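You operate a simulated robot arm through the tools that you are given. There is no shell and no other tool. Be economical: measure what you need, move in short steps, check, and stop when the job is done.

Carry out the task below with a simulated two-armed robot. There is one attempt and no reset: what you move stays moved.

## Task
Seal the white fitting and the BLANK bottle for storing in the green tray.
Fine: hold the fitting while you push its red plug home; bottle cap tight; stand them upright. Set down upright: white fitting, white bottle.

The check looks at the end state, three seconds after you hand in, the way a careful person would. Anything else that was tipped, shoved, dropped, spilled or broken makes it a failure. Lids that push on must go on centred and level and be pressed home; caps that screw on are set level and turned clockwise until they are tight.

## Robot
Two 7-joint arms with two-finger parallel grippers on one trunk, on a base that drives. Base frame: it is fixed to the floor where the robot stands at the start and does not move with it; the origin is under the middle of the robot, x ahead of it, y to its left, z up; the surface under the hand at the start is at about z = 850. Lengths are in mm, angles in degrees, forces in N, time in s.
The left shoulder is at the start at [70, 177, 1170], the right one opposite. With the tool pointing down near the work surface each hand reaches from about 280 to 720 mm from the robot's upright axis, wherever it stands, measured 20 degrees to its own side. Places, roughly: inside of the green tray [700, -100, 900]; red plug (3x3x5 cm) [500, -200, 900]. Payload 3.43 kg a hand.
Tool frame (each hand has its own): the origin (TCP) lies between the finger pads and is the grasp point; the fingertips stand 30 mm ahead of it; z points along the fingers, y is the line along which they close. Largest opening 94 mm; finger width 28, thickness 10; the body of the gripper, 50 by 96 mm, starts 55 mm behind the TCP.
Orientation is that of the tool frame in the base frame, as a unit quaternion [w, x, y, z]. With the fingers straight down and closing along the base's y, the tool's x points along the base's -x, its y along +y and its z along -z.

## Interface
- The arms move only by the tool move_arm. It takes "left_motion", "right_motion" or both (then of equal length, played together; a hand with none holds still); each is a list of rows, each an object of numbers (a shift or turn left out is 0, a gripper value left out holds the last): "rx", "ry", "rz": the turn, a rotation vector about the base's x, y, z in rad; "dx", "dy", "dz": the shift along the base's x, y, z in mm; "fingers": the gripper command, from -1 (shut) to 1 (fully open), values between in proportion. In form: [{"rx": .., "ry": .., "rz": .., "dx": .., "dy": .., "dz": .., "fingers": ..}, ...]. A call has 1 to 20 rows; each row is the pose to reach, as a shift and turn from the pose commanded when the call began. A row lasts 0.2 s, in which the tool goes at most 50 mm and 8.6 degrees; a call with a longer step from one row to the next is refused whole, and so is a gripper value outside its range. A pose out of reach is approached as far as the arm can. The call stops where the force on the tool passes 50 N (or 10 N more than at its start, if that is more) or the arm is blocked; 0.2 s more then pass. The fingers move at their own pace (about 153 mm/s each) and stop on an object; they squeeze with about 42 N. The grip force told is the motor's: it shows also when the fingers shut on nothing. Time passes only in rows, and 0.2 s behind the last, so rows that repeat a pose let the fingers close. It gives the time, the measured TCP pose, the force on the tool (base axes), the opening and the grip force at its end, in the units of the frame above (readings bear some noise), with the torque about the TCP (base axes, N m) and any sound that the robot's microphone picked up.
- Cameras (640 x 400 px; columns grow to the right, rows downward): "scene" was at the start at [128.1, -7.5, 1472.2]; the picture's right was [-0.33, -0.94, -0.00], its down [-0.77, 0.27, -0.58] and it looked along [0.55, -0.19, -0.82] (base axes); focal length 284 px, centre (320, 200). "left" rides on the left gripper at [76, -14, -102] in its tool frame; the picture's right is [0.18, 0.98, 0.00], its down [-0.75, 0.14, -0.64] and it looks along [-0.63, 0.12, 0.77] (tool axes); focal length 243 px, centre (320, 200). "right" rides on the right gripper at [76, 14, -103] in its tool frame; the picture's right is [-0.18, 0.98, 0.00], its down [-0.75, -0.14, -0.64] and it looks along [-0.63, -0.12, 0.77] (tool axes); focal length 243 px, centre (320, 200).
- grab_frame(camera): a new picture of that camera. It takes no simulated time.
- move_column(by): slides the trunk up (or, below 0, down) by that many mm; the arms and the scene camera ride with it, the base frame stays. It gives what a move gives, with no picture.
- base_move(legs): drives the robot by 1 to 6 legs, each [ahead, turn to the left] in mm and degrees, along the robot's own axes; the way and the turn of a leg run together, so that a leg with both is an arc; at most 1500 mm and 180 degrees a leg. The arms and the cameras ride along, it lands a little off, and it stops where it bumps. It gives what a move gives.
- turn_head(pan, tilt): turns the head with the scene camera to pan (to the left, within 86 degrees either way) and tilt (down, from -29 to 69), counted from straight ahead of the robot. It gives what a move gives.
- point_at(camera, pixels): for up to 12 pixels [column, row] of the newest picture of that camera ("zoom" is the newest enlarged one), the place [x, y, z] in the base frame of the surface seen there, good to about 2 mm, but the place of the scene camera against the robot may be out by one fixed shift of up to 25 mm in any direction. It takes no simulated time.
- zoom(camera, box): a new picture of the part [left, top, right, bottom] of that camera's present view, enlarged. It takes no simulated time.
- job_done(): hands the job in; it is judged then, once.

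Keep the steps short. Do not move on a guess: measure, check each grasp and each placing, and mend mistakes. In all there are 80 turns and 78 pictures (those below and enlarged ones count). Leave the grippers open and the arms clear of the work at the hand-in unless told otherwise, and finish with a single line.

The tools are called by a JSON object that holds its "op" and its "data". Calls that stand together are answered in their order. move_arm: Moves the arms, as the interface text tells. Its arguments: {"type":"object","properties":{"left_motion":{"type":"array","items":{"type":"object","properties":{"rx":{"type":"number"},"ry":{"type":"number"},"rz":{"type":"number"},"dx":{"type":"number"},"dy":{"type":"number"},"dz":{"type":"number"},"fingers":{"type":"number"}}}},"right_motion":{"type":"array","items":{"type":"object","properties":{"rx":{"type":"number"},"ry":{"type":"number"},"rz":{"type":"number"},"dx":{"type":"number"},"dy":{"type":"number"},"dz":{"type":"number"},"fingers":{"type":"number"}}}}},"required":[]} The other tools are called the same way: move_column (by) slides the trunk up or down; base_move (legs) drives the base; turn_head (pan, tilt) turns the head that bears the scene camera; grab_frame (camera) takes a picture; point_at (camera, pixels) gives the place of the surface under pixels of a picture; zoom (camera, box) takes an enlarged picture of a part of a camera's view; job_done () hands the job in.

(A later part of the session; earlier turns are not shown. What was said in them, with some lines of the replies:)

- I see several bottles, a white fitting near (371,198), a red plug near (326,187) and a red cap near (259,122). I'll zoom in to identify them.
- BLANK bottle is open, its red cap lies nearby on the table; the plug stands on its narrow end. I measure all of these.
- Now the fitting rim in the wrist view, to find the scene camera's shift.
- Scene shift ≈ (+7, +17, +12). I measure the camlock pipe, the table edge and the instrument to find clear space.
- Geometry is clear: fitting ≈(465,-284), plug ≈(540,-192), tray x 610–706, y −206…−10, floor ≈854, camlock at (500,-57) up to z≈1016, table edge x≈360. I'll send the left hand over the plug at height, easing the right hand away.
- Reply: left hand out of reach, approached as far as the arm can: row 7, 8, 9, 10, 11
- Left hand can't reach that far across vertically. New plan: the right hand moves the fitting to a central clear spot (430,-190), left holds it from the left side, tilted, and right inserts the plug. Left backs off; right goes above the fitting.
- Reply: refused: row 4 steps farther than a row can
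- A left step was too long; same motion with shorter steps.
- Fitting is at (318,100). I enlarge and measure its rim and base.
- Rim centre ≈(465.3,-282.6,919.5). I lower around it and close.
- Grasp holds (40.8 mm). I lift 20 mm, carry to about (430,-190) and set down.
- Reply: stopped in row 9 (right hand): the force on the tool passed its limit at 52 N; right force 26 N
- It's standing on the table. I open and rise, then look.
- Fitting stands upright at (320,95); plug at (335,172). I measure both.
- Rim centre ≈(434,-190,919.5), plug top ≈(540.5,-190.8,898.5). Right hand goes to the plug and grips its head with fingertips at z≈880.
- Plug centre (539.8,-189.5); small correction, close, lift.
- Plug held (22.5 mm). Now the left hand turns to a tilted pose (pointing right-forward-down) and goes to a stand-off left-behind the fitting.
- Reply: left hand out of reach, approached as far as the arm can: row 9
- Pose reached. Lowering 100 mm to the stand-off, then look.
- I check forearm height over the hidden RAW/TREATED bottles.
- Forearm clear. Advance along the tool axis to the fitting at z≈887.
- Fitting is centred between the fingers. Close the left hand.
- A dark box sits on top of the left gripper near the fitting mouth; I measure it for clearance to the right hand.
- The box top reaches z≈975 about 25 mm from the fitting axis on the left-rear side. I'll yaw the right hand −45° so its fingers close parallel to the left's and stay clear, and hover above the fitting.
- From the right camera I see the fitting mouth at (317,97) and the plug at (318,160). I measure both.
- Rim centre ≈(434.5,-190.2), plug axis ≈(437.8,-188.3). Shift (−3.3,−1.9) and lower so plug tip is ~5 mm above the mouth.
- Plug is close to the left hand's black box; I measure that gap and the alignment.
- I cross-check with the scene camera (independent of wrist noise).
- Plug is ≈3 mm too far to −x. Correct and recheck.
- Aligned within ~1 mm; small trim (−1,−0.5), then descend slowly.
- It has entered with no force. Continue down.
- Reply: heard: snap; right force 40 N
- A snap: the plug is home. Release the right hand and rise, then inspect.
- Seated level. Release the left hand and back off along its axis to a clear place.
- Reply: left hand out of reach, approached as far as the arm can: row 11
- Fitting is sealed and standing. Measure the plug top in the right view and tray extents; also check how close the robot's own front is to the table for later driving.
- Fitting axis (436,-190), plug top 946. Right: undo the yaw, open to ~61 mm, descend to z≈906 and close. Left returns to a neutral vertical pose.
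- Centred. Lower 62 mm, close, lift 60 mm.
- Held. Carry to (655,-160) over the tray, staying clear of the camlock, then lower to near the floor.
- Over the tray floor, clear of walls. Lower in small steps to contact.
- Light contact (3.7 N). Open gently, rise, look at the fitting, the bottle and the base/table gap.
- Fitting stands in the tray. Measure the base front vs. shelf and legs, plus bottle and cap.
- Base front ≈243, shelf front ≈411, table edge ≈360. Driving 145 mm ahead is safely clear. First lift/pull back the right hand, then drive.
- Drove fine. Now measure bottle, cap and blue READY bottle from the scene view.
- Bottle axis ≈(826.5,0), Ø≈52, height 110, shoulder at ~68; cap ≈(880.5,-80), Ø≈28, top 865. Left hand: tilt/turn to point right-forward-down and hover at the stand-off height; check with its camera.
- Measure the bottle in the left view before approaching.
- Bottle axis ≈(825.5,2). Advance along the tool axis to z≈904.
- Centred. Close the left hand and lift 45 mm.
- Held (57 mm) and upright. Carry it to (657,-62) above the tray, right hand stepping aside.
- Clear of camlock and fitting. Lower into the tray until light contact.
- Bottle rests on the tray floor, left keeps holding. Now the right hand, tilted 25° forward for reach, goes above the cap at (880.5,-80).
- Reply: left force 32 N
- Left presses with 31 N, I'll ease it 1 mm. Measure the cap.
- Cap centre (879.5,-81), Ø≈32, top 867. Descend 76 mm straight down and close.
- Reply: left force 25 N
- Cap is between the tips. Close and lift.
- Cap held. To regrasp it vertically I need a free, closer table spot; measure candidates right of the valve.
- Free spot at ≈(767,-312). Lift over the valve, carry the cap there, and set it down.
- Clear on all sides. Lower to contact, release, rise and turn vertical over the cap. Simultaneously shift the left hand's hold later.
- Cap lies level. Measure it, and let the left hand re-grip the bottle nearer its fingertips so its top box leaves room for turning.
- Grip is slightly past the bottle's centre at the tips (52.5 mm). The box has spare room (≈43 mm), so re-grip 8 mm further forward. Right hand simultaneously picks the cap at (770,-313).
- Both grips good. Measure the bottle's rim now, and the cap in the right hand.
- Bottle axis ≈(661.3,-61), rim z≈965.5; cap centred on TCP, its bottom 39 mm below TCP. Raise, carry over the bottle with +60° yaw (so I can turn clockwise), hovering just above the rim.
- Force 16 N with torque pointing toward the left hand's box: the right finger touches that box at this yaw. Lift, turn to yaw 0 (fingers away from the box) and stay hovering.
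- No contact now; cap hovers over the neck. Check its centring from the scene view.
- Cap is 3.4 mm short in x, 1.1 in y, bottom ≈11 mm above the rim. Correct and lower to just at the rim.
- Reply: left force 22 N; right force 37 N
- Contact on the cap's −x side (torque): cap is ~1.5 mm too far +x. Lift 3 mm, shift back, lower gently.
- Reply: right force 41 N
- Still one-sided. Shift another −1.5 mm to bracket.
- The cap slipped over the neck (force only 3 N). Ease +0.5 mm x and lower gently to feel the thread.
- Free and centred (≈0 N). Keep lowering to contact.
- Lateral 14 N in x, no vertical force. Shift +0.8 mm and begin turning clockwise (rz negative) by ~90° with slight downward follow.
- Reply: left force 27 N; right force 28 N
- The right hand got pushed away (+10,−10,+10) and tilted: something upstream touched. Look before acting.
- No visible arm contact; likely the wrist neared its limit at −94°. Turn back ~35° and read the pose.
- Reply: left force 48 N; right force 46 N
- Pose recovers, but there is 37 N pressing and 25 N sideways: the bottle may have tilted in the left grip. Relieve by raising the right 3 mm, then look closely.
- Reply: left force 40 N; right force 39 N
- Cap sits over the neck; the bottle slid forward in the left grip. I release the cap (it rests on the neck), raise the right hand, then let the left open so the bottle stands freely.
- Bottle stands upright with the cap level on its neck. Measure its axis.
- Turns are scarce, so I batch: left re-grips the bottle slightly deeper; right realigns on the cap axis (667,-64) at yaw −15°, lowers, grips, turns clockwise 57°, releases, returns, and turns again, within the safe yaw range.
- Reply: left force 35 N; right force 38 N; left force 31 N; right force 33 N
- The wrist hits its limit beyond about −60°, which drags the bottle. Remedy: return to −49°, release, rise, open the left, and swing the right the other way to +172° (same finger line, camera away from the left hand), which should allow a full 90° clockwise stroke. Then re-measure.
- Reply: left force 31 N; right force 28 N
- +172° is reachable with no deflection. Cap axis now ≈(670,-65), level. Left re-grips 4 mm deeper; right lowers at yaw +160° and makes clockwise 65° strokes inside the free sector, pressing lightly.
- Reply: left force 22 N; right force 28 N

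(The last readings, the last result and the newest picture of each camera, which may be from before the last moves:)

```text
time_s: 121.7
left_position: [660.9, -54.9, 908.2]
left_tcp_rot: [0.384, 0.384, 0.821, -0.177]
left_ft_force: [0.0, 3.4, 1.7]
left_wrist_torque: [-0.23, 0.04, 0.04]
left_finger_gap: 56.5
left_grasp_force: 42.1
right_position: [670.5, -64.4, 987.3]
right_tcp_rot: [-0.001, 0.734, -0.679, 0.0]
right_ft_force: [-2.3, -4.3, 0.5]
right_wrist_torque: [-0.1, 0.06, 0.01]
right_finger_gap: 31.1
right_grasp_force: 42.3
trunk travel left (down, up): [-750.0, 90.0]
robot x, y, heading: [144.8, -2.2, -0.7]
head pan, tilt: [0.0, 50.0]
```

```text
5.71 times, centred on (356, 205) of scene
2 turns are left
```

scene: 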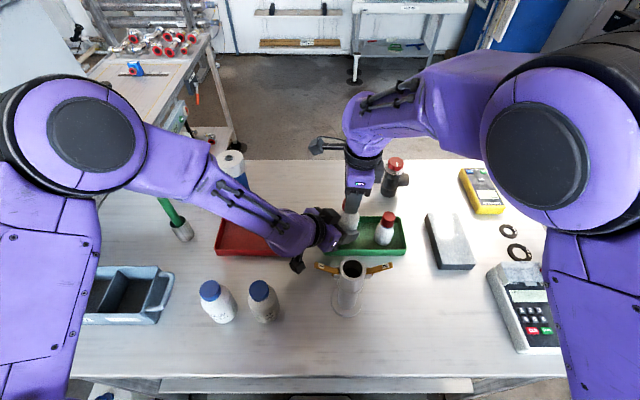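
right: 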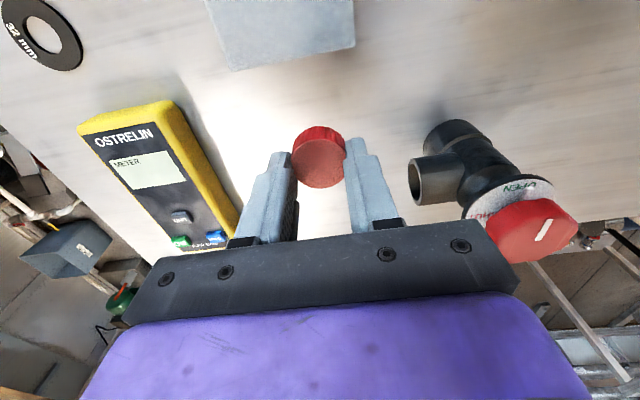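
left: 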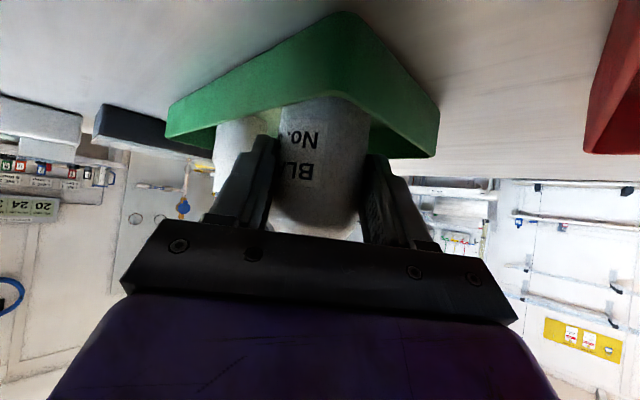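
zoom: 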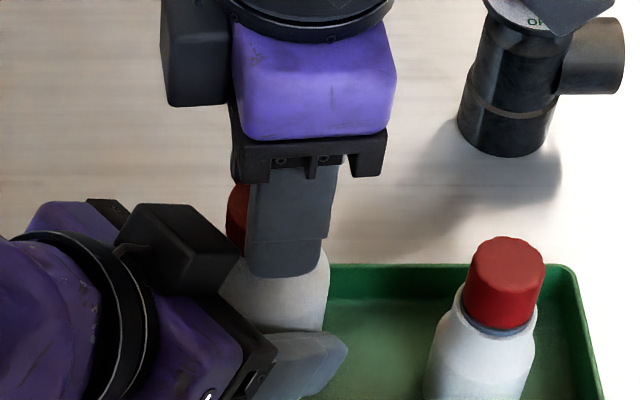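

Now it turns cleanly: centred, the hand follows down with almost no force, and there is no deflection. I continue with more clockwise strokes until tight, then release, back both arms away and look.

{"op": "move_arm", "data": {"right_motion": [{"fingers": -0.12}, {"fingers": -0.12}, {"rz": 0.142}, {"rz": 0.284}, {"rz": 0.426}, {"rz": 0.568}, {"rz": 0.71}, {"rz": 0.852}, {"rz": 0.994}, {"rz": 1.134}, {"rz": 1.134, "fingers": -1}, {"rz": 1.134, "fingers": -1}, {"rz": 0.992, "dz": -0.3}, {"rz": 0.85, "dz": -0.4}, {"rz": 0.708, "dz": -0.5}, {"rz": 0.566, "dz": -0.6}, {"rz": 0.424, "dz": -0.6}, {"rz": 0.282, "dz": -0.6}, {"rz": 0.14, "dz": -0.6}, {"rz": 0, "dz": -0.6}]}}

{"op": "move_arm", "data": {"right_motion": [{"fingers": -0.12}, {"fingers": -0.12}, {"rz": 0.142}, {"rz": 0.284}, {"rz": 0.426}, {"rz": 0.568}, {"rz": 0.71}, {"rz": 0.852}, {"rz": 0.994}, {"rz": 1.134}, {"rz": 1.134, "fingers": -1}, {"rz": 1.134, "fingers": -1}, {"rz": 0.992, "dz": -0.3}, {"rz": 0.85, "dz": -0.4}, {"rz": 0.708, "dz": -0.5}, {"rz": 0.566, "dz": -0.6}, {"rz": 0.424, "dz": -0.6}, {"rz": 0.282, "dz": -0.6}, {"rz": 0.14, "dz": -0.6}, {"rz": 0, "dz": -0.6}]}}

{"op": "move_arm", "data": {"right_motion": [{"fingers": -0.12}, {"fingers": -0.12}, {"rz": 0.142}, {"rz": 0.284}, {"rz": 0.426}, {"rz": 0.568}, {"rz": 0.71}, {"rz": 0.852}, {"rz": 0.994}, {"rz": 1.134}, {"rz": 1.134, "fingers": -1}, {"rz": 1.134, "fingers": -1}, {"rz": 0.992, "dz": -0.3}, {"rz": 0.85, "dz": -0.4}, {"rz": 0.708, "dz": -0.5}, {"rz": 0.566, "dz": -0.6}, {"rz": 0.424, "dz": -0.6}, {"rz": 0.282, "dz": -0.6}, {"rz": 0.14, "dz": -0.6}, {"rz": 0, "dz": -0.6}]}}

{"op": "move_arm", "data": {"right_motion": [{"fingers": -0.12}, {"fingers": -0.12}, {"rz": 0.142}, {"rz": 0.284}, {"rz": 0.426}, {"rz": 0.568}, {"rz": 0.71}, {"rz": 0.852}, {"rz": 0.994}, {"rz": 1.134}, {"rz": 1.134, "fingers": -1}, {"rz": 1.134, "fingers": -1}, {"rz": 0.992, "dz": -0.3}, {"rz": 0.85, "dz": -0.4}, {"rz": 0.708, "dz": -0.5}, {"rz": 0.566, "dz": -0.6}, {"rz": 0.424, "dz": -0.6}, {"rz": 0.282, "dz": -0.6}, {"rz": 0.14, "dz": -0.6}, {"rz": 0, "dz": -0.6}]}}

{"op": "move_arm", "data": {"right_motion": [{"fingers": -0.12}, {"fingers": -0.12}, {"rz": 0.142}, {"rz": 0.284}, {"rz": 0.426}, {"rz": 0.568}, {"rz": 0.71}, {"rz": 0.852}, {"rz": 0.994}, {"rz": 1.134}, {"rz": 1.134, "fingers": -1}, {"rz": 1.134, "fingers": -1}, {"rz": 0.992, "dz": -0.3}, {"rz": 0.85, "dz": -0.4}, {"rz": 0.708, "dz": -0.5}, {"rz": 0.566, "dz": -0.6}, {"rz": 0.424, "dz": -0.6}, {"rz": 0.282, "dz": -0.6}, {"rz": 0.14, "dz": -0.6}, {"rz": 0, "dz": -0.6}]}}

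{"op": "move_arm", "data": {"right_motion": [{"fingers": -0.12}, {"fingers": -0.12}, {"rz": 0.142}, {"rz": 0.284}, {"rz": 0.426}, {"rz": 0.568}, {"rz": 0.71}, {"rz": 0.852}, {"rz": 0.994}, {"rz": 1.134}, {"rz": 1.134, "fingers": -1}, {"rz": 1.134, "fingers": -1}, {"rz": 0.992, "dz": -0.3}, {"rz": 0.85, "dz": -0.4}, {"rz": 0.708, "dz": -0.5}, {"rz": 0.566, "dz": -0.6}, {"rz": 0.424, "dz": -0.6}, {"rz": 0.282, "dz": -0.6}, {"rz": 0.14, "dz": -0.6}, {"rz": 0, "dz": -0.6}]}}

{"op": "zoom", "data": {"camera": "scene", "box": [300, 170, 412, 240]}}

```text
time_s: 125.9
left_position: [660.8, -54.7, 908.2]
left_tcp_rot: [0.383, 0.385, 0.821, -0.178]
left_ft_force: [-0.4, 1.1, 0.7]
left_wrist_torque: [0.18, -0.12, -0.72]
left_finger_gap: 56.2
left_grasp_force: 42.2
right_position: [668.9, -65.7, 986.3]
right_tcp_rot: [-0.002, 0.734, -0.679, -0.001]
right_ft_force: [0.4, 1.0, 0.1]
right_wrist_torque: [-0.02, 0.04, 0.67]
right_finger_gap: 31.3
right_grasp_force: 41.8
trunk travel left (down, up): [-750.0, 90.0]
robot x, y, heading: [145.8, -0.0, -0.1]
head pan, tilt: [0.0, 50.0]
```

```text
time_s: 130.1
left_position: [660.8, -54.5, 909.0]
left_tcp_rot: [0.383, 0.384, 0.821, -0.178]
left_ft_force: [1.0, 0.9, 0.9]
left_wrist_torque: [0.1, 0.01, -0.65]
left_finger_gap: 56.5
left_grasp_force: 41.7
right_position: [669.6, -65.2, 985.0]
right_tcp_rot: [-0.001, 0.734, -0.679, -0.001]
right_ft_force: [-2.3, -0.2, 0.1]
right_wrist_torque: [-0.07, 0.07, 0.66]
right_finger_gap: 31.4
right_grasp_force: 42.0
trunk travel left (down, up): [-750.0, 90.0]
robot x, y, heading: [145.2, -4.0, -0.4]
head pan, tilt: [0.0, 50.0]
```

```text
time_s: 134.3
left_position: [661.5, -53.2, 908.7]
left_tcp_rot: [0.384, 0.385, 0.821, -0.178]
left_ft_force: [2.6, 3.4, 2.1]
left_wrist_torque: [-0.09, 0.17, -0.72]
left_finger_gap: 56.1
left_grasp_force: 41.8
right_position: [668.9, -64.9, 985.4]
right_tcp_rot: [-0.001, 0.734, -0.679, -0.001]
right_ft_force: [-3.7, -3.3, -0.5]
right_wrist_torque: [-0.17, 0.14, 0.79]
right_finger_gap: 31.4
right_grasp_force: 41.6
trunk travel left (down, up): [-750.0, 90.0]
robot x, y, heading: [145.5, -2.4, -0.3]
head pan, tilt: [0.0, 50.0]
```

```text
time_s: 138.5
left_position: [661.7, -53.0, 908.3]
left_tcp_rot: [0.383, 0.384, 0.821, -0.178]
left_ft_force: [10.8, 10.6, -2.8]
left_wrist_torque: [-0.37, 0.6, -0.61]
left_finger_gap: 56.2
left_grasp_force: 41.7
right_position: [669.6, -65.5, 984.6]
right_tcp_rot: [0.0, 0.735, -0.678, 0.0]
right_ft_force: [-12.2, -9.8, 4.3]
right_wrist_torque: [-0.25, 0.31, 0.8]
right_finger_gap: 31.6
right_grasp_force: 41.5
trunk travel left (down, up): [-750.0, 90.0]
robot x, y, heading: [143.0, -0.0, -0.3]
head pan, tilt: [0.0, 50.0]
```

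```text
time_s: 142.7
left_position: [660.1, -55.2, 908.2]
left_tcp_rot: [0.383, 0.386, 0.82, -0.179]
left_ft_force: [-9.2, 2.9, 0.7]
left_wrist_torque: [-0.03, -0.31, -0.71]
left_finger_gap: 54.1
left_grasp_force: 42.4
right_position: [670.7, -65.1, 984.4]
right_tcp_rot: [-0.002, 0.734, -0.68, -0.001]
right_ft_force: [8.4, -3.7, 0.5]
right_wrist_torque: [-0.12, -0.23, 0.61]
right_finger_gap: 32.0
right_grasp_force: 42.2
trunk travel left (down, up): [-750.0, 90.0]
robot x, y, heading: [144.4, -2.1, -0.2]
head pan, tilt: [0.0, 50.0]
```

```text
time_s: 146.9
left_position: [658.7, -55.6, 908.5]
left_tcp_rot: [0.382, 0.387, 0.82, -0.179]
left_ft_force: [-11.2, -10.3, -0.1]
left_wrist_torque: [0.43, -0.47, -1.38]
left_finger_gap: 52.3
left_grasp_force: 41.9
right_position: [671.2, -63.7, 984.9]
right_tcp_rot: [-0.004, 0.734, -0.679, -0.002]
right_ft_force: [10.4, 11.0, -0.4]
right_wrist_torque: [0.32, -0.3, 1.11]
right_finger_gap: 32.1
right_grasp_force: 42.5
trunk travel left (down, up): [-750.0, 90.0]
robot x, y, heading: [144.8, -3.2, -0.2]
head pan, tilt: [0.0, 50.0]
```

```text
5.71 times, centred on (356, 205) of scene
1 turns are left
```

zoom: 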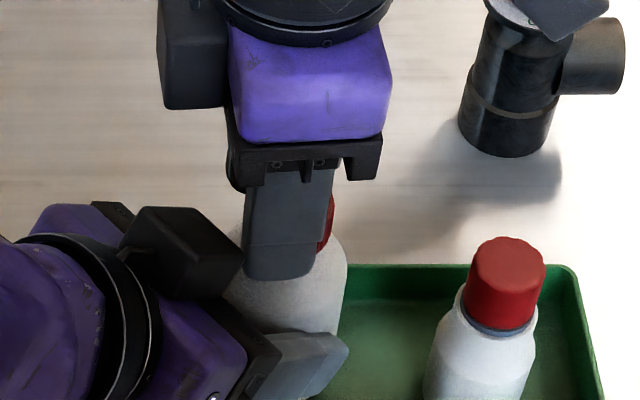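

The torque has risen to 1.1–1.4 N·m at the end of a clockwise stroke: the cap is tight. Final: left opens and backs away while the right keeps the bottle upright, then the right opens, rises clear, and I hand in.

{"op": "move_arm", "data": {"left_motion": [{"fingers": 0.2}, {"fingers": 0.3}, {"fingers": 0.5}, {"fingers": 0.5}, {"dx": -8, "dy": 9, "dz": 10}, {"dx": -16, "dy": 19, "dz": 21}, {"dx": -25, "dy": 30, "dz": 33}, {"dx": -34, "dy": 41, "dz": 45}, {"dx": -36, "dy": 45, "dz": 75}, {"dx": -38, "dy": 55, "dz": 110}, {"dx": -38, "dy": 65, "dz": 145}, {"dx": -38, "dy": 75, "dz": 160, "fingers": 1}, {"dx": -38, "dy": 75, "dz": 160}]}}

{"op": "move_arm", "data": {"right_motion": [{"dz": -0.5}, {"dz": -0.8}, {"dz": -0.8, "fingers": -0.25}, {"dz": -0.8, "fingers": -0.15}, {"dz": -0.8, "fingers": -0.05}, {"dz": -0.8, "fingers": 0.05}, {"dz": 10}, {"dz": 30}, {"dz": 60}, {"dz": 100}, {"dz": 130}, {"dz": 130, "dy": -30}, {"dz": 130, "dy": -60, "fingers": 1}, {"dz": 130, "dy": -60, "fingers": 1}]}}

{"op": "job_done", "data": {}}

```text
time_s: 149.7
left_position: [626.6, 21.5, 1067.1]
left_tcp_rot: [0.383, 0.384, 0.821, -0.178]
left_ft_force: [0.1, 0.0, -0.5]
left_wrist_torque: [0.0, -0.03, -0.02]
left_finger_gap: 94.2
left_grasp_force: 0.0
right_position: [670.1, -65.0, 984.5]
right_tcp_rot: [-0.002, 0.735, -0.678, -0.001]
right_ft_force: [0.2, -0.4, 1.5]
right_wrist_torque: [0.07, 0.05, 0.03]
right_finger_gap: 32.7
right_grasp_force: 42.1
trunk travel left (down, up): [-750.0, 90.0]
robot x, y, heading: [144.6, -0.5, -0.0]
head pan, tilt: [0.0, 50.0]
```

```text
time_s: 152.7
left_position: [627.2, 23.2, 1067.2]
left_tcp_rot: [0.384, 0.385, 0.82, -0.179]
left_ft_force: [-0.1, 0.8, 0.3]
left_wrist_torque: [-0.01, -0.01, 0.0]
left_finger_gap: 94.2
left_grasp_force: 0.1
right_position: [668.7, -124.7, 1112.2]
right_tcp_rot: [-0.002, 0.735, -0.678, 0.0]
right_ft_force: [0.3, -0.1, 0.8]
right_wrist_torque: [0.0, 0.04, 0.01]
right_finger_gap: 94.1
right_grasp_force: 0.0
trunk travel left (down, up): [-750.0, 90.0]
robot x, y, heading: [145.3, -0.5, -0.3]
head pan, tilt: [0.0, 50.0]
```

```text
The job is handed in.
```

Handed in: the fitting's plug snapped home and it was standing in the green tray; the BLANK bottle's cap was turned until the torque rose to about 1.1–1.4 N·m and the bottle was left in the same tray, but I took no picture after releasing it, so that it stands upright is not confirmed.
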